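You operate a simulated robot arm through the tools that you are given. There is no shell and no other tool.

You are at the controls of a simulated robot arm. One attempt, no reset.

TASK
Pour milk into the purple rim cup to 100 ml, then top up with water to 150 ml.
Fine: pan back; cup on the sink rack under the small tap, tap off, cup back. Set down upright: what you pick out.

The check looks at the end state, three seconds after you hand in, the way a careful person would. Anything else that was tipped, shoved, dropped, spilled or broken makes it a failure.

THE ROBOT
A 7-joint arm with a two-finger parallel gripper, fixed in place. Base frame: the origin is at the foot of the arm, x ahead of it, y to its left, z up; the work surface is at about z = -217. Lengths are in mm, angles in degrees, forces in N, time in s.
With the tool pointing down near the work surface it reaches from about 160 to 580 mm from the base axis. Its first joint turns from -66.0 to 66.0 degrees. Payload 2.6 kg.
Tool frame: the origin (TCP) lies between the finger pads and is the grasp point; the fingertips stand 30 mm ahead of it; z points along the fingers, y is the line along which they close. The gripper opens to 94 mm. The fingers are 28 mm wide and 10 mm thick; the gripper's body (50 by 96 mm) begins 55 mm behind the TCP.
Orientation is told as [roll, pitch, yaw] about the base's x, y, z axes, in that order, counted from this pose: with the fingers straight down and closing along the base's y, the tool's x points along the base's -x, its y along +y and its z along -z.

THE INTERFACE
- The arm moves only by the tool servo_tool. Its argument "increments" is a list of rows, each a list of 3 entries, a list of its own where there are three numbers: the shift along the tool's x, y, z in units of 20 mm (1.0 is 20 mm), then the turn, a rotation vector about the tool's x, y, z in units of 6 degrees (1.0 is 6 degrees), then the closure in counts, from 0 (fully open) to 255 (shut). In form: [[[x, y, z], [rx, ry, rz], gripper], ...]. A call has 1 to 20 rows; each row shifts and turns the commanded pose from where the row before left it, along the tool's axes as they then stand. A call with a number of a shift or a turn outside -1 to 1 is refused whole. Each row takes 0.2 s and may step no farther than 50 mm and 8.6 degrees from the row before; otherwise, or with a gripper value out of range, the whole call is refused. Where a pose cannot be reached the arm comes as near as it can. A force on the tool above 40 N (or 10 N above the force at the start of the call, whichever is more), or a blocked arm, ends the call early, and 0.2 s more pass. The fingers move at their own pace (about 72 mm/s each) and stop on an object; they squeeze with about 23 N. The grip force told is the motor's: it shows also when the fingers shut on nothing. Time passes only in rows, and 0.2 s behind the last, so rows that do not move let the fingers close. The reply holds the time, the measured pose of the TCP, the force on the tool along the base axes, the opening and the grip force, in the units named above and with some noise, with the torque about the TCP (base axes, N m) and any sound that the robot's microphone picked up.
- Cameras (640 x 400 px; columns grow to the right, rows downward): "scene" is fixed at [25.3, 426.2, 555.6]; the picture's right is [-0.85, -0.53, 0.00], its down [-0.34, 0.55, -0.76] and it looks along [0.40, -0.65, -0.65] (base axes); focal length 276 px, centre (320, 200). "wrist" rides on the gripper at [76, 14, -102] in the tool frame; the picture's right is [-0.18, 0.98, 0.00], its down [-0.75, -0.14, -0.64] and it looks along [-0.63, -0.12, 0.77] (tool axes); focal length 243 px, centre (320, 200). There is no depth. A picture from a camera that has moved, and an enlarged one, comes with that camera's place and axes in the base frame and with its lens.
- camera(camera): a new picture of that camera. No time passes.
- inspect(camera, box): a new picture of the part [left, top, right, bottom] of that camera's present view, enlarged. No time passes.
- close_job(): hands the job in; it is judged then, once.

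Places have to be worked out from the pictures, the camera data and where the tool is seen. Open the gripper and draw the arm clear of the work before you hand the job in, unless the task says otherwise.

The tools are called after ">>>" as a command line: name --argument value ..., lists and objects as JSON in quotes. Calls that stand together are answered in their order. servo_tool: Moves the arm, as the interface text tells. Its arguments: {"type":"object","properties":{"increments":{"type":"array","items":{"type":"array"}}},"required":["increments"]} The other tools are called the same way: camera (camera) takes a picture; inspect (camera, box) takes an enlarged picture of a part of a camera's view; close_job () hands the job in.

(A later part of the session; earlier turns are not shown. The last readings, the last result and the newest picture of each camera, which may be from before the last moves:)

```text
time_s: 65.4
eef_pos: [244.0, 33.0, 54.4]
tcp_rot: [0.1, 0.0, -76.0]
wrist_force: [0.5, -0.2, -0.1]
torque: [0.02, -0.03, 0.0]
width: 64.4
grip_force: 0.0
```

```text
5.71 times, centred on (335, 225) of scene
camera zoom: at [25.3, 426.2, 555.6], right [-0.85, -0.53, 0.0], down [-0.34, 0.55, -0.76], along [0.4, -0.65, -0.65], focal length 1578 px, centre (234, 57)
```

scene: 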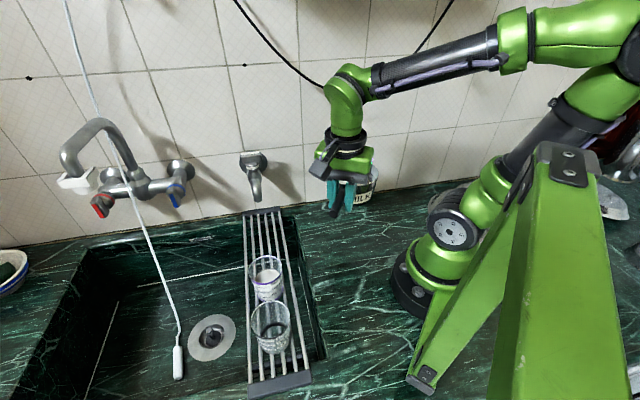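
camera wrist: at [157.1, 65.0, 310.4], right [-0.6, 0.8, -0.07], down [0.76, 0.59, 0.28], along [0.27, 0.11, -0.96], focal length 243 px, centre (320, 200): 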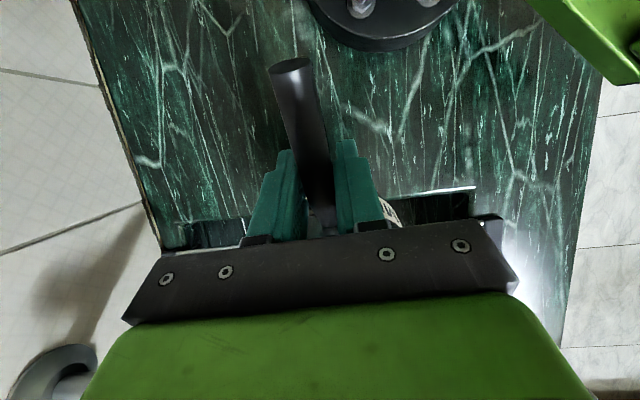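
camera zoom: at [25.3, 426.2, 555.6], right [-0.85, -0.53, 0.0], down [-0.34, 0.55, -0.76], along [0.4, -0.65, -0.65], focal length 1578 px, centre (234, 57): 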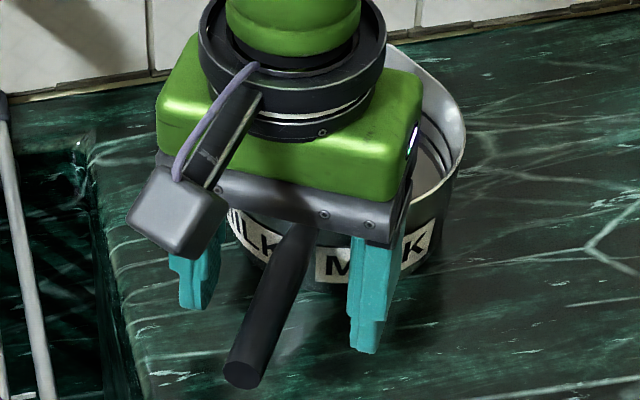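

The pan is released and stands. I retreat straight up and compare the pan's place with the start.

>>> servo_tool --increments '[[[0, 0, -0.3], [0, 0, 0], 80], [[0, 0, -0.5], [0, 0, 0], 80], [[0, 0, -0.8], [0, 0, 0], 80], [[0, 0, -1], [0, 0, 0], 80], [[0, 0, -1], [0, 0, 0], 60], [[0, 0, -1], [0, 0, 0], 40], [[0, 0, -1], [0, 0, 0], 20], [[0, 0, -1], [0, 0, 0], 0], [[0, 0, -1], [0, 0, 0], 0]]'

>>> camera --camera "scene"

>>> inspect --camera "scene" --box '[300, 185, 380, 265]'

>>> inspect --camera "scene" --box '[258, 283, 282, 298]'

```text
time_s: 67.4
eef_pos: [244.2, 32.3, 206.9]
tcp_rot: [0.0, 0.1, -76.0]
wrist_force: [-0.7, 0.4, 0.0]
torque: [-0.01, -0.01, 0.0]
width: 94.2
grip_force: 0.1
```

```text
taken
```

scene: 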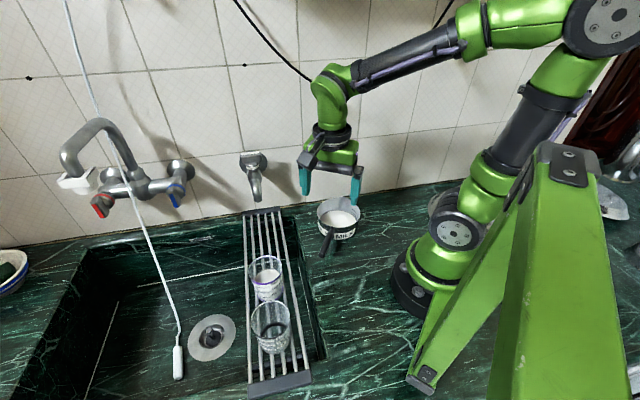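

```text
5.00 times, centred on (340, 225) of scene
camera zoom: at [25.3, 426.2, 555.6], right [-0.85, -0.53, 0.0], down [-0.34, 0.55, -0.76], along [0.4, -0.65, -0.65], focal length 1381 px, centre (220, 75)
```

zoom: 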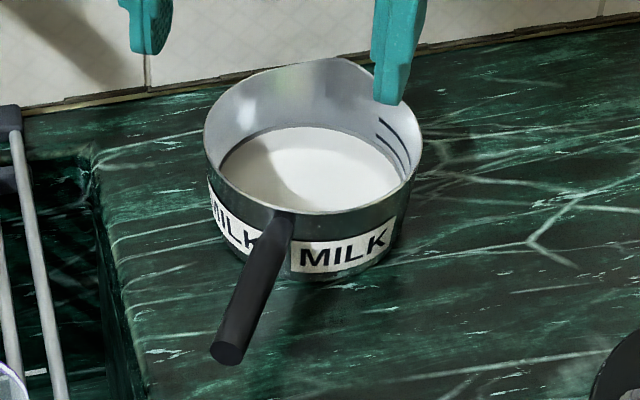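

```text
16.00 times, centred on (270, 290) of scene
camera zoom: at [25.3, 426.2, 555.6], right [-0.85, -0.53, 0.0], down [-0.34, 0.55, -0.76], along [0.4, -0.65, -0.65], focal length 4418 px, centre (1120, -1248)
```

zoom: 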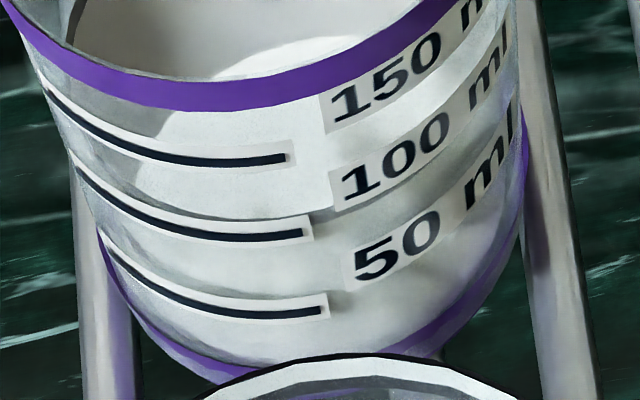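

The pan is back within a few millimetres of its original place, upright. Next I get a side view of the tap outlet: I yaw to 0°, move forward a little and tilt the tool to see the spout from the base side.

>>> servo_tool --increments '[[[0, 0, -0.5], [0, 0, -0.975], 0], [[0, 0, -0.5], [0, 0, -0.975], 0], [[0, 0, -0.3], [0, 0, -0.975], 0], [[0, 0, 0], [0, 0, -0.975], 0], [[0, 0, 0], [0, 0, -0.975], 0], [[0, 0, 0], [0, 0, -0.975], 0], [[0, 0, 0], [0, 0, -0.975], 0], [[0, 0, 0], [0, 0, -0.975], 0], [[0, 0, 0], [0, 0, -0.975], 0], [[0, 0, 0], [0, 0, -0.975], 0], [[0, 0, 0], [0, 0, -0.975], 0], [[0, 0, 0], [0, 0, -0.975], 0], [[0, 0, 0], [0, 0, -0.97], 0], [[-0.5, 0, 0], [0, -1, 0], 0], [[-0.5, 0, 0], [0, -1, 0], 0], [[-0.5, 0, 0], [0, -1, 0], 0], [[-0.5, 0, 0], [0, -1, 0], 0]]'

>>> camera --camera "wrist"

>>> camera --camera "scene"

```text
time_s: 71.0
eef_pos: [283.2, 32.0, 239.7]
tcp_rot: [0.0, -24.1, 0.0]
wrist_force: [-0.4, -0.1, 0.3]
torque: [0.01, -0.02, 0.03]
width: 93.8
grip_force: 0.0
```

```text
taken
camera wrist: at [172.5, 45.8, 301.4], right [0.17, 0.98, 0.08], down [0.43, -0.14, 0.89], along [0.89, -0.12, -0.44], focal length 243 px, centre (320, 200)
```

wrist: 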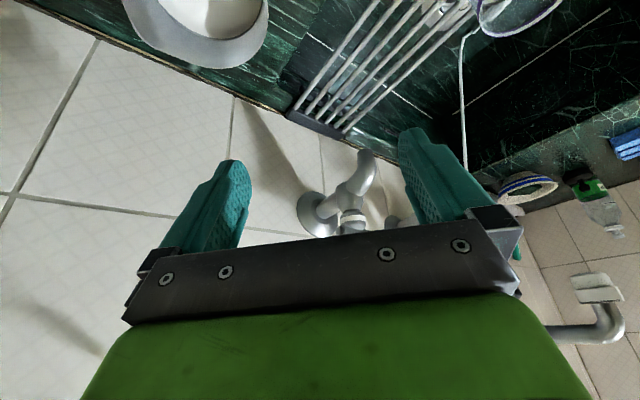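

```text
taken
```

scene: 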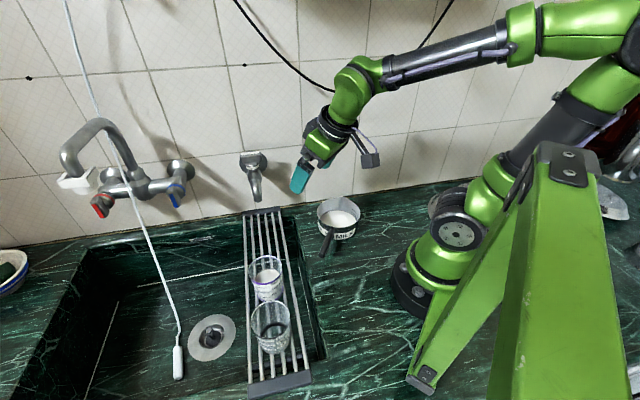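

The spout and its outlet are visible from the side now. I zoom in on it in both views.

>>> inspect --camera "wrist" --box '[280, 90, 410, 240]'

>>> inspect --camera "scene" --box '[230, 140, 290, 215]'

>>> inspect --camera "wrist" --box '[420, 0, 580, 60]'

```text
2.67 times, centred on (345, 165) of wrist
camera zoom: at [172.5, 45.8, 301.4], right [0.17, 0.98, 0.08], down [0.43, -0.14, 0.89], along [0.89, -0.12, -0.44], focal length 647 px, centre (253, 293)
```

zoom: 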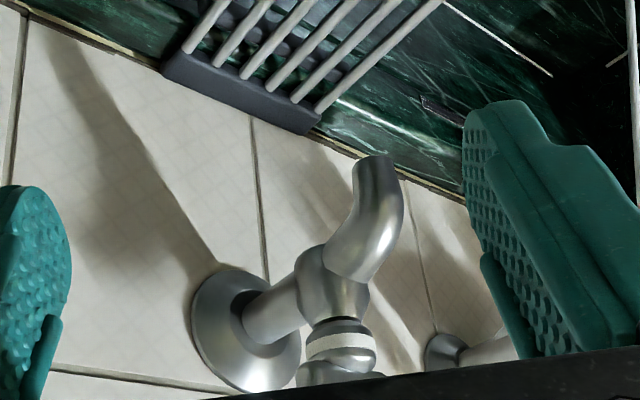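

```text
5.33 times, centred on (260, 178) of scene
camera zoom: at [25.3, 426.2, 555.6], right [-0.85, -0.53, 0.0], down [-0.34, 0.55, -0.76], along [0.4, -0.65, -0.65], focal length 1473 px, centre (640, 320)
```

zoom: 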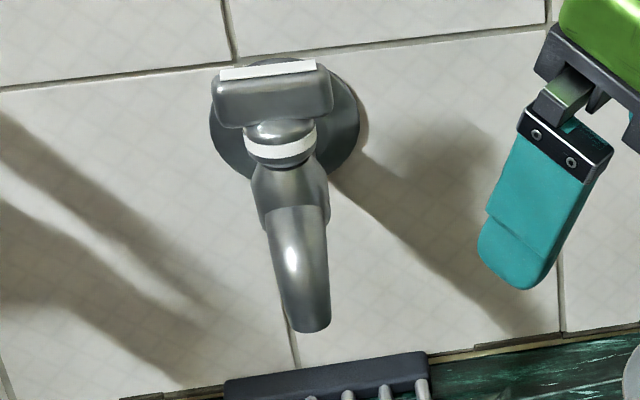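

```text
4.00 times, centred on (500, 30) of wrist
camera zoom: at [172.5, 45.8, 301.4], right [0.17, 0.98, 0.08], down [0.43, -0.14, 0.89], along [0.89, -0.12, -0.44], focal length 970 px, centre (-400, 880)
```

zoom: 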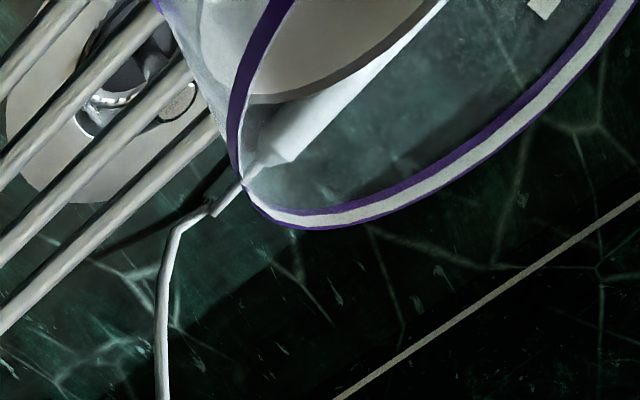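

Triangulating from the side view puts the tap outlet at (419,74,121), the wall farther back, and the rack top at z≈5; so the cup (rim z≈89) fits under with ~30 mm to spare. Now I straighten up, yaw to 35° and move above the purple cup.

>>> servo_tool --increments '[[[0, 0, 0], [0, 1, 0], 37], [[0, 0, 0], [0, 1, 0], 37], [[0, 0, 0], [0, 1, 0], 37], [[0, 0, 0], [0, 1, 0], 37], [[0, 0, 0], [0, 0, -0.972], 37], [[0, 0, 0], [0, 0, -0.972], 37], [[0, 0, 0], [0, 0, -0.972], 37], [[0, 0, 0], [0, 0, -0.972], 37], [[0, 0, 0], [0, 0, -0.972], 37], [[0, 0, 0], [0, 0, -0.972], 37], [[-0.62, 0.83, 0], [0, 0, 0], 37], [[-0.62, 0.83, 0], [0, 0, 0], 37], [[-0.62, 0.83, 0], [0, 0, 0], 37], [[-0.62, 0.83, 0], [0, 0, 0], 37], [[-0.62, 0.83, 0], [0, 0, 0], 37], [[-0.62, 0.83, 0], [0, 0, 0], 37], [[-0.62, 0.83, 0], [0, 0, 0], 37], [[-0.62, 0.83, 0], [0, 0, 0], 37]]'

>>> camera --camera "wrist"

>>> camera --camera "scene"

```text
time_s: 74.8
eef_pos: [289.2, 199.2, 241.5]
tcp_rot: [0.0, -0.1, 35.0]
wrist_force: [0.5, -0.2, -0.1]
torque: [0.02, -0.03, -0.03]
width: 80.5
grip_force: 0.1
```

```text
taken
camera wrist: at [217.8, 166.0, 343.2], right [-0.41, 0.91, 0.0], down [0.7, 0.32, 0.64], along [0.59, 0.27, -0.77], focal length 243 px, centre (320, 200)
```

wrist: 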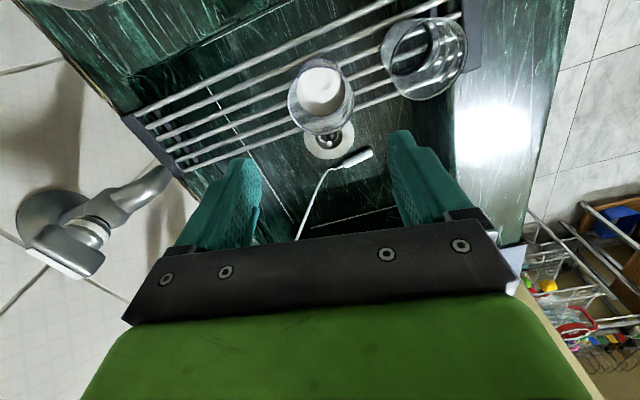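

```text
taken
```

scene: 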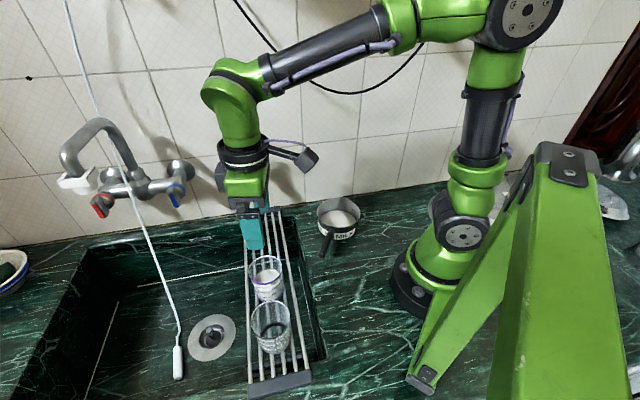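

Good top view of the purple cup, the other cup and the tap handle. I zoom to refine their positions.

>>> inspect --camera "wrist" --box '[260, 40, 380, 150]'

>>> inspect --camera "wrist" --box '[10, 150, 190, 290]'

```text
3.64 times, centred on (320, 95) of wrist
camera zoom: at [217.8, 166.0, 343.2], right [-0.41, 0.91, 0.0], down [0.7, 0.32, 0.64], along [0.59, 0.27, -0.77], focal length 882 px, centre (320, 582)
```

zoom: 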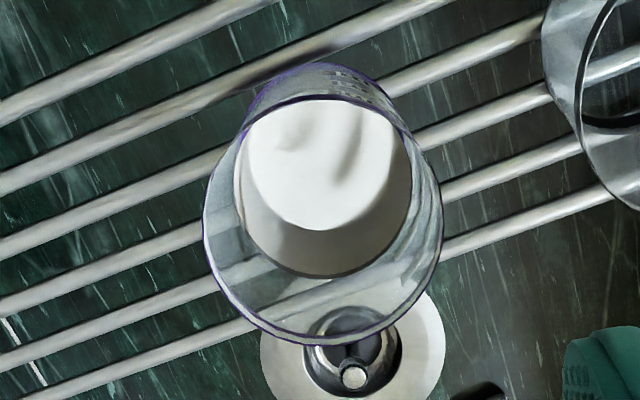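

```text
2.86 times, centred on (100, 220) of wrist
camera zoom: at [217.8, 166.0, 343.2], right [-0.41, 0.91, 0.0], down [0.7, 0.32, 0.64], along [0.59, 0.27, -0.77], focal length 693 px, centre (949, 143)
```

zoom: 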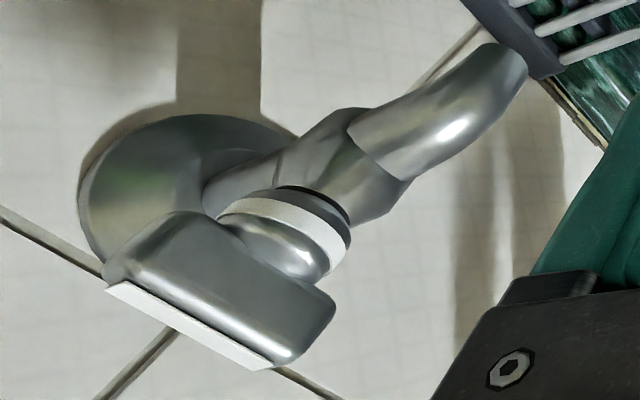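

Refined: cup centre ≈(291.5,200), tap paddle top centre ≈(444,47,232), parallel to the wall. Now I tilt the tool 45° forward here, well above the cups, for the side-grasp.

>>> servo_tool --increments '[[[0, 0, 0], [0, -0.94, 0], 37], [[0, 0, 0], [0, -0.94, 0], 37], [[0, 0, 0], [0, -0.94, 0], 37], [[0, 0, 0], [0, -0.94, 0], 37], [[0, 0, 0], [0, -0.94, 0], 37], [[0, 0, 0], [0, -0.94, 0], 37], [[0, 0, 0], [0, -0.94, 0], 37], [[0, 0, 0], [0, -0.92, 0], 37]]'

>>> camera --camera "wrist"

>>> camera --camera "scene"

```text
time_s: 76.6
eef_pos: [289.1, 195.6, 241.0]
tcp_rot: [-0.1, -45.2, 34.9]
wrist_force: [0.6, -1.3, 0.3]
torque: [-0.04, 0.0, -0.02]
width: 80.4
grip_force: 0.0
```

```text
taken
camera wrist: at [176.8, 135.7, 257.4], right [-0.46, 0.88, 0.13], down [0.14, -0.07, 0.99], along [0.88, 0.47, -0.09], focal length 243 px, centre (320, 200)
```

wrist: 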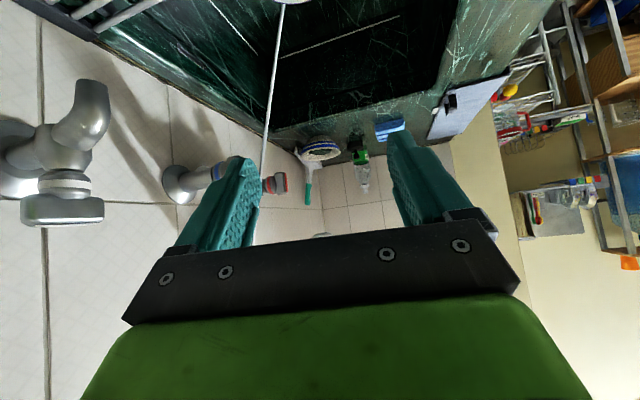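

```text
taken
```

scene: 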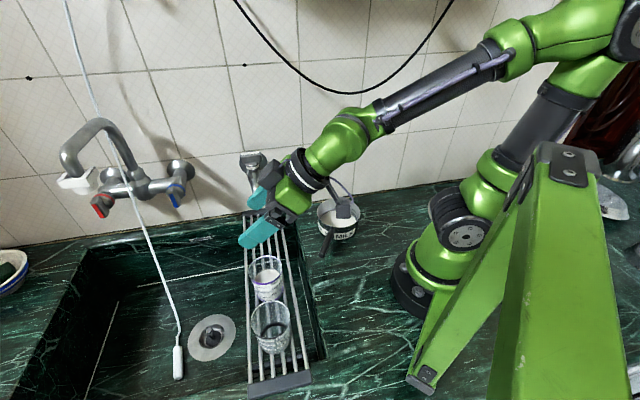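

With this tilt the wrist camera looks almost horizontally, which will let me read the cup level properly. I descend vertically to z≈130 above the cup and check alignment.

>>> servo_tool --increments '[[[0.65, 0.05, 0.65], [0, 0, 0], 37], [[0.65, 0.05, 0.65], [0, 0, 0], 37], [[0.65, 0.01, 0.65], [0, 0, 0], 37], [[0.65, 0, 0.65], [0, 0, 0], 37], [[0.65, 0, 0.65], [0, 0, 0], 37], [[0.65, 0, 0.65], [0, 0, 0], 37]]'

>>> camera --camera "wrist"

>>> inspect --camera "scene" --box '[220, 180, 380, 300]'

```text
time_s: 78.0
eef_pos: [299.6, 208.9, 132.6]
tcp_rot: [0.0, -45.1, 35.0]
wrist_force: [-0.4, 0.1, -0.4]
torque: [0.01, 0.0, 0.0]
width: 80.5
grip_force: 0.1
out of reach, approached as far as the arm can: row 4, 5, 6
```

```text
taken
camera wrist: at [187.9, 147.0, 151.4], right [-0.46, 0.88, 0.13], down [0.15, -0.07, 0.99], along [0.88, 0.47, -0.1], focal length 243 px, centre (320, 200)
```

wrist: 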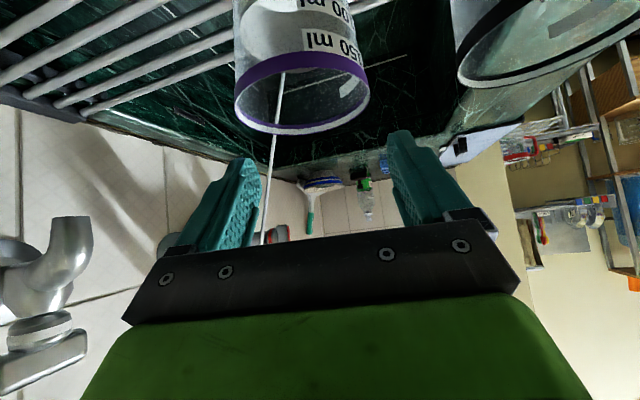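

```text
3.33 times, centred on (300, 240) of scene
camera zoom: at [25.3, 426.2, 555.6], right [-0.85, -0.53, 0.0], down [-0.34, 0.55, -0.76], along [0.4, -0.65, -0.65], focal length 920 px, centre (387, 67)
```

zoom: 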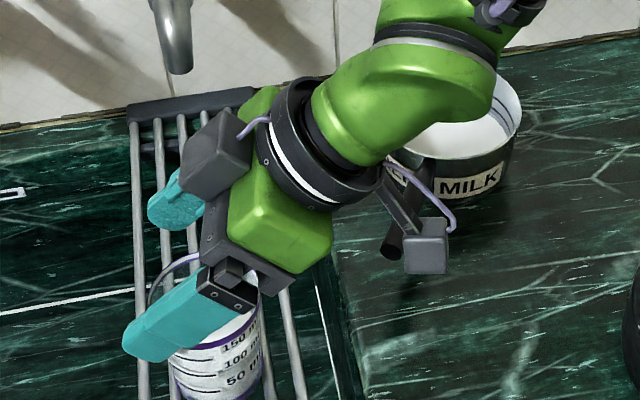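

The 45° approach along yaw 35° is out of reach near the base, so I back up and will come at the cup from yaw 90° instead (wrist over the counter, clear of the pan handle and the other cup). First I go back up vertically.

>>> servo_tool --increments '[[[-0.65, 0, -0.65], [0, 0, 0], 37], [[-0.65, 0, -0.65], [0, 0, 0], 37], [[-0.65, 0, -0.65], [0, 0, 0], 37], [[-0.65, 0, -0.65], [0, 0, 0], 37], [[-0.65, 0, -0.65], [0, 0, 0], 37], [[0, 0, 0], [0, 0, 0], 37]]'

```text
time_s: 79.4
eef_pos: [298.7, 205.5, 224.7]
tcp_rot: [0.0, -45.1, 35.0]
wrist_force: [-0.1, 0.2, 0.7]
torque: [-0.03, 0.01, -0.02]
width: 80.8
grip_force: 0.1
```

Back at z≈225. Now I swing the yaw from 35° to 90° about the vertical, keeping the 45° tilt.

>>> servo_tool --increments '[[[0, 0, 0], [-0.649, 0, -0.647], 37], [[0, 0, 0], [-0.649, 0, -0.647], 37], [[0, 0, 0], [-0.649, 0, -0.647], 37], [[0, 0, 0], [-0.649, 0, -0.647], 37], [[0, 0, 0], [-0.649, 0, -0.647], 37], [[0, 0, 0], [-0.649, 0, -0.647], 37], [[0, 0, 0], [-0.649, 0, -0.647], 37], [[0, 0, 0], [-0.649, 0, -0.647], 37], [[0, 0, 0], [-0.649, 0, -0.647], 37], [[0, 0, 0], [-0.649, 0, -0.647], 37]]'

>>> camera --camera "wrist"

>>> camera --camera "scene"

```text
time_s: 81.6
eef_pos: [300.5, 205.4, 227.2]
tcp_rot: [0.0, -45.1, 90.0]
wrist_force: [0.2, 0.4, -0.1]
torque: [0.01, -0.02, -0.01]
width: 80.5
grip_force: 0.0
```

```text
taken
camera wrist: at [285.9, 79.1, 244.7], right [-0.98, 0.13, 0.13], down [0.14, 0.08, 0.99], along [0.12, 0.99, -0.09], focal length 243 px, centre (320, 200)
```

wrist: 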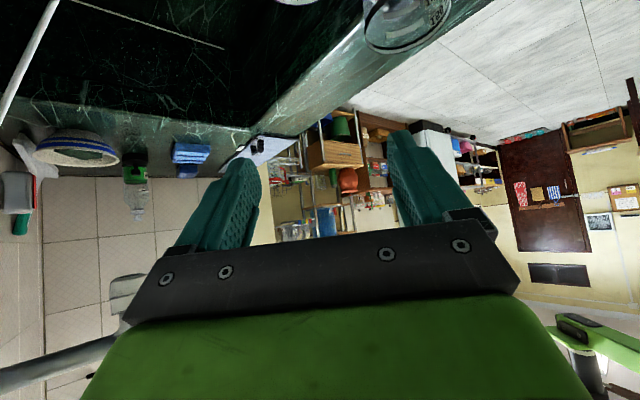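

```text
taken
```

scene: 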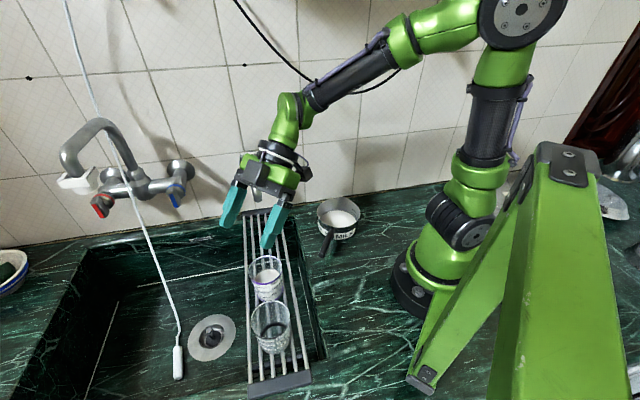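

Reached at yaw 90°. I descend to z≈130 and shift to be centred over the cup at (291.5,195).

>>> servo_tool --increments '[[[0.633, 0.075, 0.51], [0, 0, 0], 37], [[0.633, 0.075, 0.51], [0, 0, 0], 37], [[0.633, 0.075, 0.51], [0, 0, 0], 37], [[0.633, 0.075, 0.51], [0, 0, 0], 37], [[0.633, 0.075, 0.51], [0, 0, 0], 37], [[0.633, 0.075, 0.51], [0, 0, 0], 37]]'

>>> camera --camera "wrist"

>>> inspect --camera "scene" --box '[220, 180, 380, 300]'

```text
time_s: 83.0
eef_pos: [289.9, 195.1, 128.9]
tcp_rot: [-0.1, -45.1, 90.0]
wrist_force: [-0.1, 0.0, 0.4]
torque: [0.01, 0.0, -0.02]
width: 80.6
grip_force: 0.0
```

```text
taken
camera wrist: at [275.6, 69.1, 146.9], right [-0.98, 0.13, 0.13], down [0.14, 0.08, 0.99], along [0.12, 0.99, -0.09], focal length 243 px, centre (320, 200)
```

wrist: 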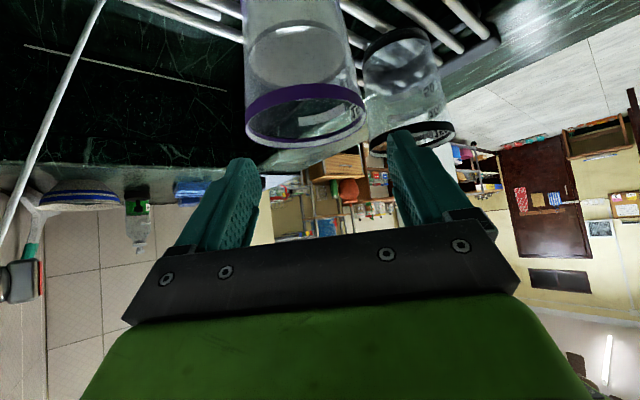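

```text
3.33 times, centred on (300, 240) of scene
camera zoom: at [25.3, 426.2, 555.6], right [-0.85, -0.53, 0.0], down [-0.34, 0.55, -0.76], along [0.4, -0.65, -0.65], focal length 920 px, centre (387, 67)
```

zoom: 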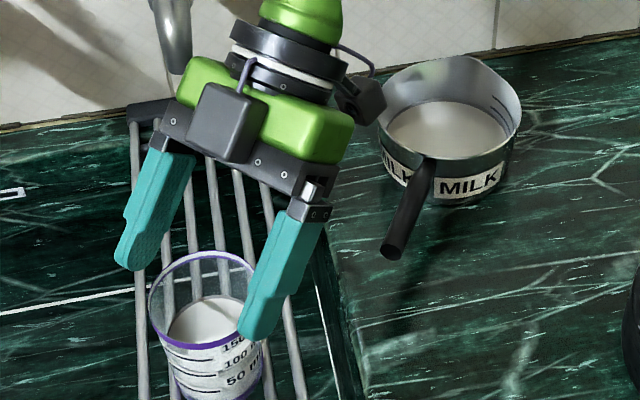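

Reachable and well placed. I zoom the near-horizontal wrist view of the cup to read the milk level.

>>> inspect --camera "wrist" --box '[220, 0, 400, 155]'

>>> inspect --camera "wrist" --box '[235, 0, 375, 88]'

```text
2.58 times, centred on (310, 78) of wrist
camera zoom: at [275.6, 69.1, 146.9], right [-0.98, 0.13, 0.13], down [0.14, 0.08, 0.99], along [0.12, 0.99, -0.09], focal length 626 px, centre (346, 516)
```

zoom: 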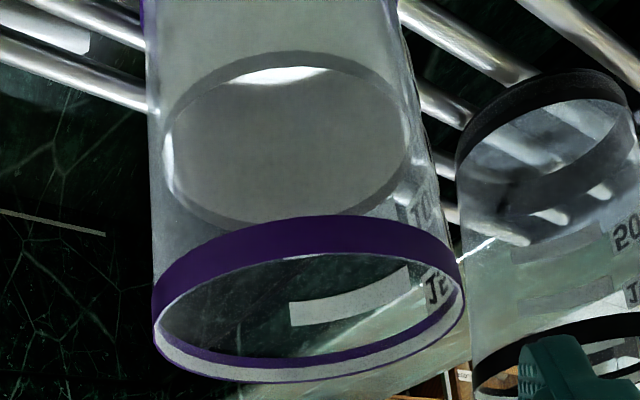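

```text
4.55 times, centred on (305, 44) of wrist
camera zoom: at [275.6, 69.1, 146.9], right [-0.98, 0.13, 0.13], down [0.14, 0.08, 0.99], along [0.12, 0.99, -0.09], focal length 1103 px, centre (388, 909)
```

zoom: 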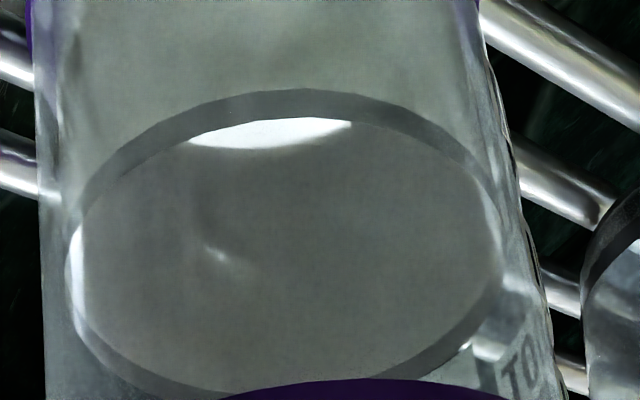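

From this view the milk surface computes to z≈48 and the 150 line to z≈72, suggesting a little under 100 ml. I descend to grasp height, where the camera looks horizontally at the cup, for a more exact reading.

>>> servo_tool --increments '[[[0.5, -0.1, 0.5], [0, 0, 0], 37], [[0.5, 0, 0.5], [0, 0, 0], 37], [[0.5, 0, 0.5], [0, 0, 0], 37], [[0.5, 0, 0.5], [0, 0, 0], 37], [[0.5, 0, 0.5], [0, 0, 0], 37], [[0.35, 0, 0.35], [0, 0, 0], 37]]'

>>> camera --camera "wrist"

>>> inspect --camera "wrist" --box '[230, 100, 400, 240]'

>>> inspect --camera "scene" --box '[220, 180, 380, 300]'

```text
time_s: 84.4
eef_pos: [292.9, 196.5, 48.5]
tcp_rot: [-0.1, -45.1, 89.9]
wrist_force: [0.1, -0.1, -0.2]
torque: [-0.01, -0.02, 0.01]
width: 80.5
grip_force: 0.0
```

```text
taken
camera wrist: at [278.9, 70.7, 66.0], right [-0.98, 0.13, 0.13], down [0.14, 0.08, 0.99], along [0.12, 0.99, -0.09], focal length 243 px, centre (320, 200)
```

wrist: 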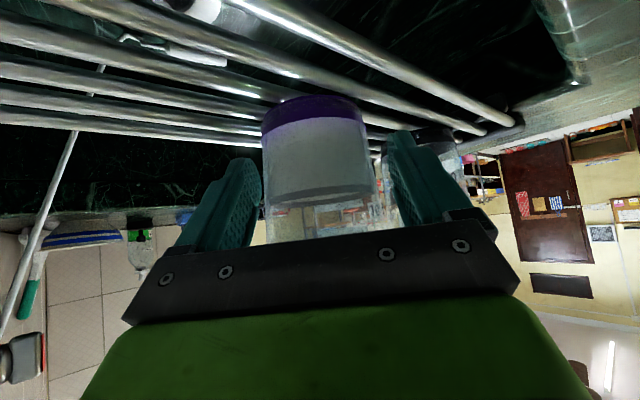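

```text
2.86 times, centred on (315, 170) of wrist
camera zoom: at [278.9, 70.7, 66.0], right [-0.98, 0.13, 0.13], down [0.14, 0.08, 0.99], along [0.12, 0.99, -0.09], focal length 693 px, centre (334, 286)
```

zoom: 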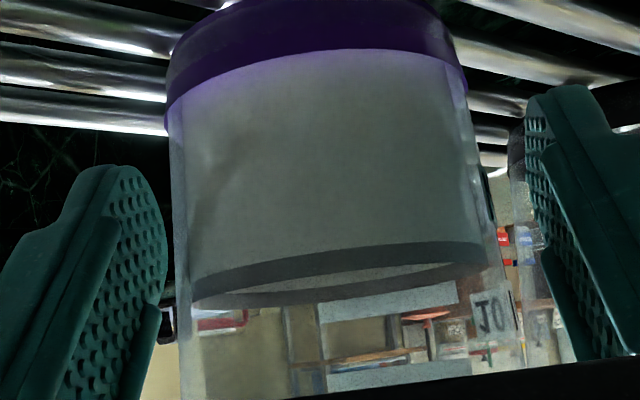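

```text
3.33 times, centred on (300, 240) of scene
camera zoom: at [25.3, 426.2, 555.6], right [-0.85, -0.53, 0.0], down [-0.34, 0.55, -0.76], along [0.4, -0.65, -0.65], focal length 920 px, centre (387, 67)
```

zoom: 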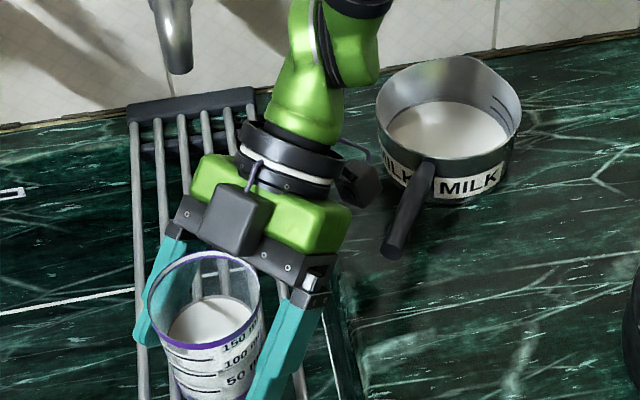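

Excellent: I can see the far wall's 100 strip just past the milk's far edge, nearly edge-on. I zoom in for an exact comparison.

>>> inspect --camera "wrist" --box '[290, 175, 390, 237]'

>>> inspect --camera "wrist" --box '[310, 185, 360, 216]'

>>> inspect --camera "wrist" --box '[350, 180, 400, 211]'

```text
6.40 times, centred on (340, 206) of wrist
camera zoom: at [278.9, 70.7, 66.0], right [-0.98, 0.13, 0.13], down [0.14, 0.08, 0.99], along [0.12, 0.99, -0.09], focal length 1553 px, centre (192, 162)
```

zoom: 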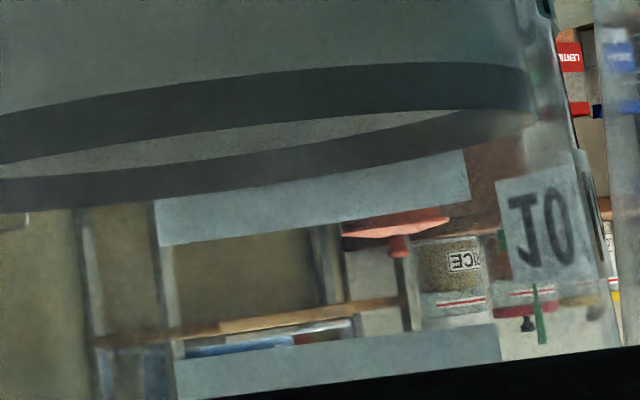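

```text
12.80 times, centred on (335, 200) of wrist
camera zoom: at [278.9, 70.7, 66.0], right [-0.98, 0.13, 0.13], down [0.14, 0.08, 0.99], along [0.12, 0.99, -0.09], focal length 3106 px, centre (128, 194)
```

zoom: 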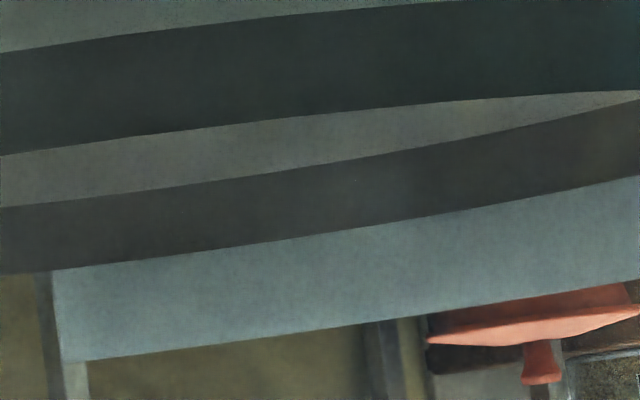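

```text
12.80 times, centred on (375, 196) of wrist
camera zoom: at [278.9, 70.7, 66.0], right [-0.98, 0.13, 0.13], down [0.14, 0.08, 0.99], along [0.12, 0.99, -0.09], focal length 3106 px, centre (-384, 258)
```

zoom: 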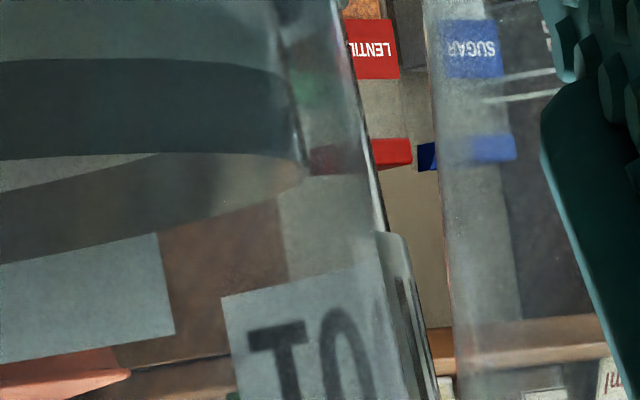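

The near-horizontal view shows the flat milk surface about 3–4 mm below the 100 line, i.e. roughly 91 ml — the scene view had flattered it. I'll add a little more milk before the water, so I withdraw straight up from the cup without touching it.

>>> servo_tool --increments '[[[-0.4, 0, -0.4], [0, 0, 0], 37], [[-0.5, 0, -0.5], [0, 0, 0], 37], [[-0.65, 0, -0.65], [0, 0, 0], 37], [[-0.65, 0, -0.65], [0, 0, 0], 37], [[-0.65, 0, -0.65], [0, 0, 0], 37], [[-0.65, 0, -0.65], [0, 0, 0], 37], [[-0.65, 0, -0.65], [0, 0, 0], 37], [[-0.65, 0, -0.65], [0, 0, 0], 37], [[-0.65, 0, -0.65], [0, 0, 0], 37], [[-0.65, 0, -0.65], [0, 0, 0], 37], [[0, 0, 0], [0, 0.94, 0], 37], [[0, 0, 0], [0, 0.94, 0], 37], [[0, 0, 0], [0, 0.94, 0], 37], [[0, 0, 0], [0, 0.94, 0], 37], [[0, 0, 0], [0, 0.94, 0], 37], [[0, 0, 0], [0, 0.94, 0], 37], [[0, 0, 0], [0, 0.94, 0], 37], [[0, 0, 0], [0, 0.93, 0], 37]]'

>>> servo_tool --increments '[[[0.825, 0.248, 0], [0, 0, 0], 37], [[0.825, 0.248, 0], [0, 0, 0], 37], [[0.825, 0.248, 0], [0, 0, 0], 37], [[0.825, 0.248, 0], [0, 0, 0], 37], [[0.825, 0.248, 0], [0, 0, 0], 37], [[0.825, 0.248, 0], [0, 0, 0], 37], [[0.825, 0.248, 0], [0, 0, 0], 37], [[0.825, 0.248, 0], [0, 0, 0], 37], [[0.825, 0.248, 0], [0, 0, 0], 37], [[0.825, 0.248, 0], [0, 0, 0], 37]]'

>>> camera --camera "scene"

```text
time_s: 88.2
eef_pos: [292.0, 195.6, 220.2]
tcp_rot: [0.0, 0.1, 89.9]
wrist_force: [0.4, -0.3, 0.4]
torque: [0.0, -0.01, -0.01]
width: 80.4
grip_force: 0.1
```

```text
time_s: 90.4
eef_pos: [241.5, 32.3, 221.6]
tcp_rot: [0.0, 0.1, 89.9]
wrist_force: [-0.2, 0.1, 0.0]
torque: [0.01, 0.01, 0.01]
width: 80.3
grip_force: 0.0
```

```text
taken
```

scene: 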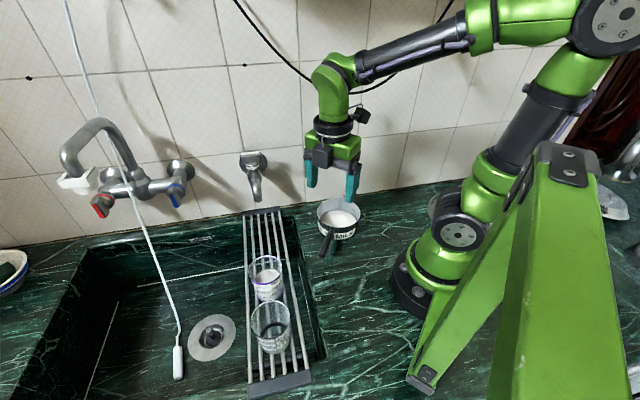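

Clear of everything. I rotate the wrist back to yaw -76° for the pan handle.

>>> servo_tool --increments '[[[0, 0, 0], [0, 0, 0.9875], 60], [[0, 0, 0], [0, 0, 0.9875], 60], [[0, 0, 0], [0, 0, 0.9875], 60], [[0, 0, 0], [0, 0, 0.9875], 60], [[0, 0, 0], [0, 0, 0.9875], 60], [[0, 0, 0], [0, 0, 0.9875], 60], [[0, 0, 0], [0, 0, 0.9875], 60], [[0, 0, 0], [0, 0, 0.9875], 60], [[0, 0, 0], [0, 0, 0.9875], 60], [[0, 0, 0], [0, 0, 0.9875], 60], [[0, 0, 0], [0, 0, 0.9875], 60], [[0, 0, 0], [0, 0, 0.9875], 60], [[0, 0, 0], [0, 0, 0.9875], 60], [[0, 0, 0], [0, 0, 0.9875], 60]]'

>>> servo_tool --increments '[[[0, 0, 0], [0, 0, 0.9875], 60], [[0, 0, 0], [0, 0, 0.9875], 60], [[0, 0, 0], [0, 0, 0.9875], 60], [[0, 0, 0], [0, 0, 0.9875], 60], [[0, 0, 0], [0, 0, 0.9875], 60], [[0, 0, 0], [0, 0, 0.9875], 60], [[0, 0, 0], [0, 0, 0.9875], 60], [[0, 0, 0], [0, 0, 0.9875], 60], [[0, 0, 0], [0, 0, 0.9875], 60], [[0, 0, 0], [0, 0, 0.9875], 60], [[0, 0, 0], [0, 0, 0.9875], 60], [[0, 0, 0], [0, 0, 0.9875], 60], [[0, 0, 0], [0, 0, 0.9875], 60], [[0, 0, 0], [0, 0, 0.9875], 60]]'

>>> inspect --camera "wrist" --box '[240, 10, 420, 225]'

```text
time_s: 93.4
eef_pos: [241.7, 30.4, 220.3]
tcp_rot: [0.1, -0.1, 6.7]
wrist_force: [-0.5, 1.3, -0.1]
torque: [0.05, 0.01, 0.0]
width: 71.7
grip_force: 0.1
```

```text
time_s: 96.4
eef_pos: [240.5, 31.6, 221.3]
tcp_rot: [0.0, 0.0, -76.2]
wrist_force: [0.5, 0.4, 0.9]
torque: [0.0, 0.0, 0.0]
width: 71.9
grip_force: 0.0
```

```text
1.86 times, centred on (330, 118) of wrist
camera zoom: at [237.4, 109.1, 322.8], right [1.0, 0.06, 0.0], down [0.04, -0.77, 0.64], along [0.04, -0.64, -0.77], focal length 451 px, centre (301, 354)
```

zoom: 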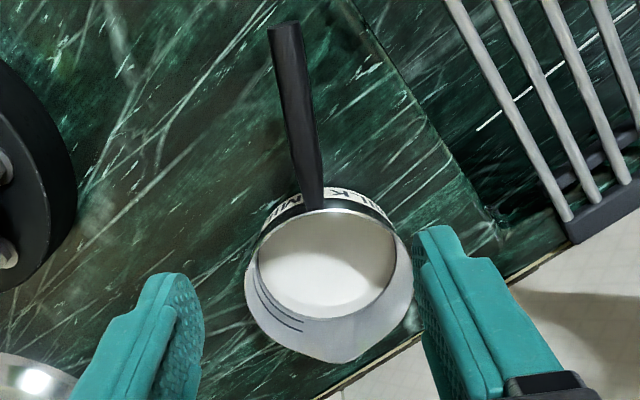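

Pan and handle are where I left them. I correct 4 mm in x and descend to z≈99 over the handle.

>>> servo_tool --increments '[[[-0.045, 0.185, 0.5], [0, 0, 0], 60], [[0, 0, 0.94], [0, 0, 0], 60], [[0, 0, 0.94], [0, 0, 0], 60], [[0, 0, 0.94], [0, 0, 0], 60], [[0, 0, 0.94], [0, 0, 0], 60], [[0, 0, 0.94], [0, 0, 0], 60], [[0, 0, 0.9], [0, 0, 0], 60]]'

>>> inspect --camera "wrist" --box '[180, 0, 460, 240]'

```text
time_s: 98.0
eef_pos: [245.1, 32.3, 101.3]
tcp_rot: [0.1, 0.0, -76.1]
wrist_force: [0.3, 0.4, -0.5]
torque: [-0.03, 0.02, -0.03]
width: 72.0
grip_force: 0.0
```

```text
1.67 times, centred on (320, 120) of wrist
camera zoom: at [240.3, 109.2, 202.1], right [1.0, 0.06, 0.0], down [0.04, -0.77, 0.64], along [0.04, -0.64, -0.77], focal length 404 px, centre (320, 333)
```

zoom: 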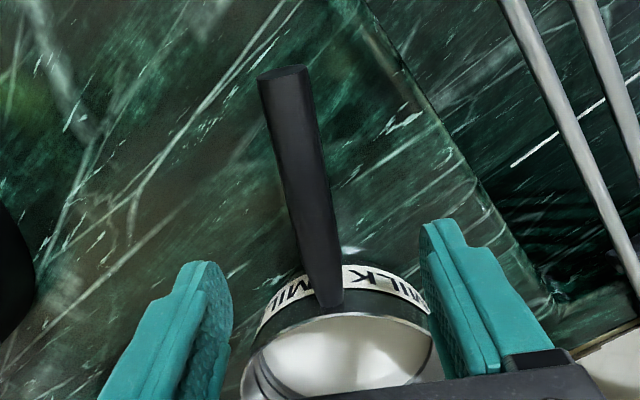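

Aligned with the handle. I descend to z≈54 and check the centring once more.

>>> servo_tool --increments '[[[0, 0, 0.59], [0, 0, 0], 60], [[0, 0, 0.59], [0, 0, 0], 60], [[0, 0, 0.59], [0, 0, 0], 60], [[0, 0, 0.59], [0, 0, 0], 60]]'

>>> inspect --camera "wrist" --box '[180, 0, 460, 240]'

```text
time_s: 99.0
eef_pos: [243.2, 30.5, 52.3]
tcp_rot: [0.0, 0.0, -76.1]
wrist_force: [0.0, -0.2, -0.7]
torque: [-0.02, -0.04, -0.01]
width: 72.0
grip_force: 0.1
```

```text
1.67 times, centred on (320, 120) of wrist
camera zoom: at [240.2, 107.9, 154.1], right [1.0, 0.06, 0.0], down [0.04, -0.77, 0.64], along [0.04, -0.64, -0.77], focal length 404 px, centre (320, 333)
```

zoom: 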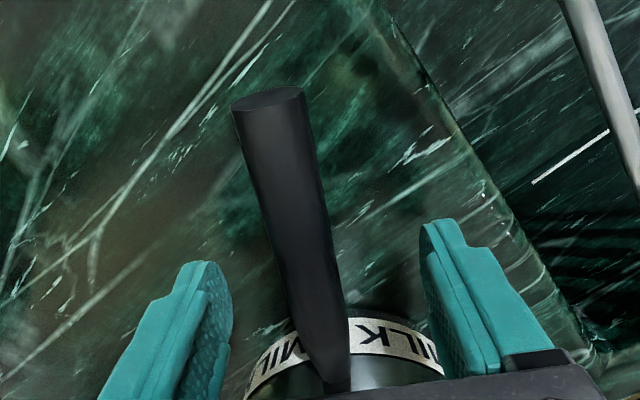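

Centred within about 1 mm. I close on the handle gradually.

>>> servo_tool --increments '[[[0, -0.04, -0.05], [0, 0, 0], 100], [[0, 0, 0], [0, 0, 0], 150], [[0, 0, 0], [0, 0, 0], 180], [[0, 0, 0], [0, 0, 0], 195], [[0, 0, 0], [0, 0, 0], 205], [[0, 0, 0], [0, 0, 0], 215], [[0, 0, 0], [0, 0, 0], 235], [[0, 0, 0], [0, 0, 0], 255], [[0, 0, 0], [0, 0, 0], 255]]'

>>> servo_tool --increments '[[[0, 0, -0.1], [0, 0, 0], 255], [[0, 0, -0.1], [0, 0, 0], 255], [[0, 0, -0.2], [0, 0, 0], 255], [[0, 0, -0.2], [0, 0, 0], 255], [[0, 0, -0.2], [0, 0, 0], 255], [[0, 0, -0.2], [0, 0, 0], 255], [[0, 0, 0], [0, 0, 0], 255]]'

>>> inspect --camera "wrist" --box '[180, 0, 460, 240]'

>>> inspect --camera "scene" --box '[290, 150, 390, 265]'

```text
time_s: 101.0
eef_pos: [244.0, 30.8, 53.7]
tcp_rot: [0.0, 0.1, -76.1]
wrist_force: [0.2, -0.8, 0.4]
torque: [-0.04, 0.02, -0.04]
width: 21.4
grip_force: 23.0
```

```text
time_s: 102.6
eef_pos: [245.5, 30.8, 72.6]
tcp_rot: [-0.1, 0.0, -76.1]
wrist_force: [0.6, 0.6, -3.7]
torque: [0.18, 0.03, -0.01]
width: 21.5
grip_force: 23.2
```

```text
1.67 times, centred on (320, 120) of wrist
camera zoom: at [241.2, 108.0, 174.7], right [1.0, 0.06, 0.0], down [0.04, -0.77, 0.64], along [0.04, -0.64, -0.77], focal length 404 px, centre (320, 333)
```

zoom: 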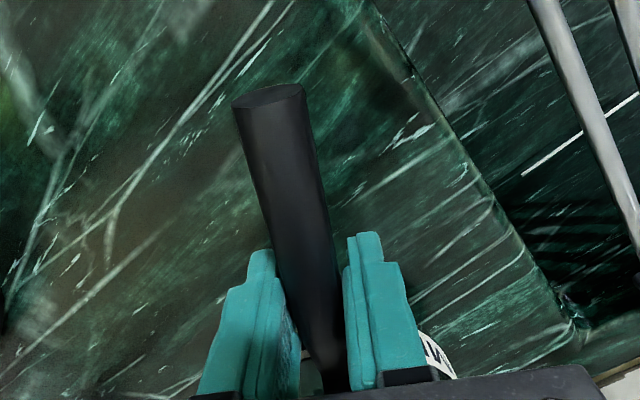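

```text
3.48 times, centred on (340, 208) of scene
camera zoom: at [25.3, 426.2, 555.6], right [-0.85, -0.53, 0.0], down [-0.34, 0.55, -0.76], along [0.4, -0.65, -0.65], focal length 960 px, centre (250, 174)
```

zoom: 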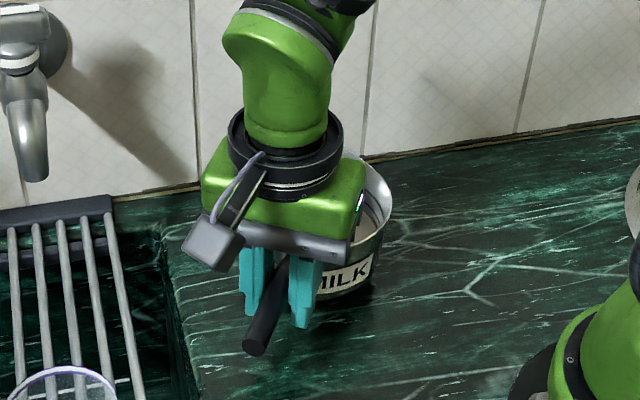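

Lifted level with no slip. I raise it and draw in to the turning point at (206,57,214).

>>> servo_tool --increments '[[[0.07, -0.06, -0.3], [0, 0, 0], 255], [[0.14, -0.128, -0.55], [0, 0, 0], 255], [[0.14, -0.128, -0.55], [0, 0, 0], 255], [[0.14, -0.128, -0.55], [0, 0, 0], 255], [[0.14, -0.128, -0.55], [0, 0, 0], 255], [[0.14, -0.128, -0.55], [0, 0, 0], 255], [[0.14, -0.128, -0.55], [0, 0, 0], 255], [[0.14, -0.128, -0.55], [0, 0, 0], 255], [[0.14, -0.128, -0.55], [0, 0, 0], 255], [[0.14, -0.128, -0.55], [0, 0, 0], 255], [[0.14, -0.128, -0.55], [0, 0, 0], 255], [[0.14, -0.128, -0.55], [0, 0, 0], 255], [[0.14, -0.128, -0.55], [0, 0, 0], 255], [[0.07, -0.06, -0.2], [0, 0, 0], 255], [[0, 0, 0], [0, 0, 0], 255]]'

>>> servo_tool --increments '[[[0, 0, 0], [0, 0, -0.2], 255], [[0, 0, 0], [0, 0, -0.4], 255], [[0, 0, 0], [0, 0, -0.6], 255], [[0, 0, 0], [0, 0, -0.6], 255], [[0, 0, 0], [0, 0, -0.6], 255], [[0, 0, 0], [0, 0, -0.6], 255], [[0, 0, 0], [0, 0, -0.6], 255], [[0, 0, 0], [0, 0, -0.6], 255], [[0, 0, 0], [0, 0, -0.6], 255], [[0, 0, 0], [0, 0, -0.6], 255], [[0, 0, 0], [0, 0, -0.6], 255], [[0, 0, 0], [0, 0, -0.6], 255], [[0, 0, 0], [0, 0, -0.6], 255], [[0, 0, 0], [0, 0, -0.6], 255], [[0, 0, 0], [0, 0, -0.6], 255], [[0, 0, 0], [0, 0, -0.6], 255], [[0, 0, 0], [0, 0, -0.6], 255], [[0, 0, 0], [0, 0, -0.4], 255], [[0, 0, 0], [0, 0, -0.2], 255]]'

>>> servo_tool --increments '[[[0, 0, 0], [0, 0, -0.2], 255], [[0, 0, 0], [0, 0, -0.4], 255], [[0, 0, 0], [0, 0, -0.6], 255], [[0, 0, 0], [0, 0, -0.6], 255], [[0, 0, 0], [0, 0, -0.6], 255], [[0, 0, 0], [0, 0, -0.6], 255], [[0, 0, 0], [0, 0, -0.6], 255], [[0, 0, 0], [0, 0, -0.6], 255], [[0, 0, 0], [0, 0, -0.6], 255], [[0, 0, 0], [0, 0, -0.6], 255], [[0, 0, 0], [0, 0, -0.6], 255], [[0, 0, 0], [0, 0, -0.6], 255], [[0, 0, 0], [0, 0, -0.6], 255], [[0, 0, 0], [0, 0, -0.6], 255], [[0, 0, 0], [0, 0, -0.6], 255], [[0, 0, 0], [0, 0, -0.6], 255], [[0, 0, 0], [0, 0, -0.6], 255], [[0, 0, 0], [0, 0, -0.4], 255], [[0, 0, 0], [0, 0, -0.2], 255]]'

>>> inspect --camera "scene" --box '[225, 170, 385, 300]'

```text
time_s: 105.8
eef_pos: [203.7, 57.4, 213.1]
tcp_rot: [0.0, 0.1, -76.0]
wrist_force: [-0.2, 0.0, -3.3]
torque: [0.21, 0.04, -0.01]
width: 21.2
grip_force: 23.3
```

```text
time_s: 109.8
eef_pos: [202.5, 58.7, 214.5]
tcp_rot: [0.0, 0.1, -14.9]
wrist_force: [0.3, 0.1, -3.3]
torque: [0.08, 0.21, 0.02]
width: 21.8
grip_force: 23.1
```

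```text
time_s: 113.8
eef_pos: [204.0, 59.3, 214.6]
tcp_rot: [-0.1, 0.1, 46.3]
wrist_force: [0.1, -0.4, -2.4]
torque: [-0.12, 0.16, 0.01]
width: 21.3
grip_force: 22.9
```

```text
3.08 times, centred on (305, 235) of scene
camera zoom: at [25.3, 426.2, 555.6], right [-0.85, -0.53, 0.0], down [-0.34, 0.55, -0.76], along [0.4, -0.65, -0.65], focal length 850 px, centre (366, 92)
```

zoom: 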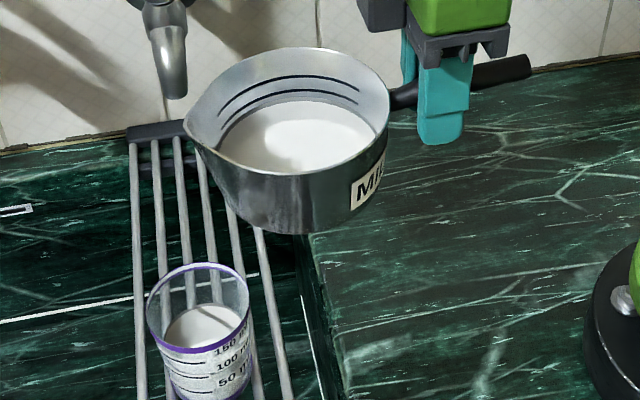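

Now the pan again points at the cup. I repeat the approach: shift, then tilt to 15° about the lip, high above the cup.

>>> servo_tool --increments '[[[0.068, 0.195, 0.2], [0, 0, 0], 255], [[0.068, 0.195, 0.28], [0, 0, 0], 255], [[0.068, 0.195, 0.28], [0, 0, 0], 255], [[0.068, 0.195, 0.28], [0, 0, 0], 255], [[0.068, 0.195, 0.28], [0, 0, 0], 255], [[0.068, 0.195, 0.28], [0, 0, 0], 255], [[0, 0, 0], [0, 0, 0], 255], [[0.008, 0, -0.267], [0, 0.333, 0], 255], [[0.008, 0, -0.267], [0, 0.333, 0], 255], [[0.008, 0, -0.267], [0, 0.333, 0], 255], [[0.008, 0, -0.267], [0, 0.333, 0], 255], [[0.008, 0, -0.267], [0, 0.333, 0], 255], [[0.007, 0, -0.223], [0, 0.278, 0], 255], [[0.007, 0, -0.223], [0, 0.278, 0], 255], [[0.007, 0, -0.223], [0, 0.278, 0], 255], [[0, 0, 0], [0, 0, 0], 255]]'

>>> inspect --camera "scene" --box '[225, 170, 385, 300]'

```text
time_s: 117.2
eef_pos: [182.6, 71.9, 223.8]
tcp_rot: [0.0, 15.0, 46.2]
wrist_force: [0.3, 0.2, -3.2]
torque: [-0.15, 0.1, 0.0]
width: 21.5
grip_force: 23.4
```

```text
3.08 times, centred on (305, 235) of scene
camera zoom: at [25.3, 426.2, 555.6], right [-0.85, -0.53, 0.0], down [-0.34, 0.55, -0.76], along [0.4, -0.65, -0.65], focal length 850 px, centre (366, 92)
```

zoom: 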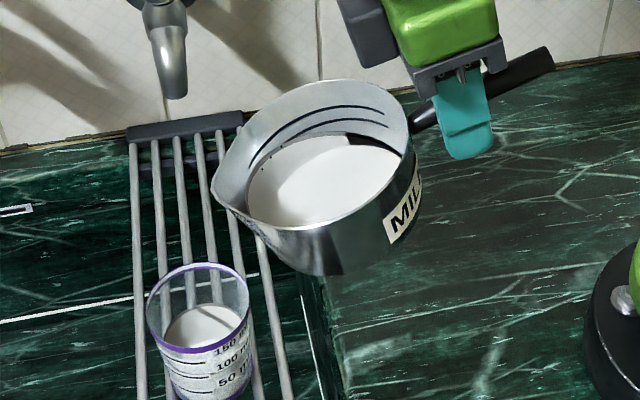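

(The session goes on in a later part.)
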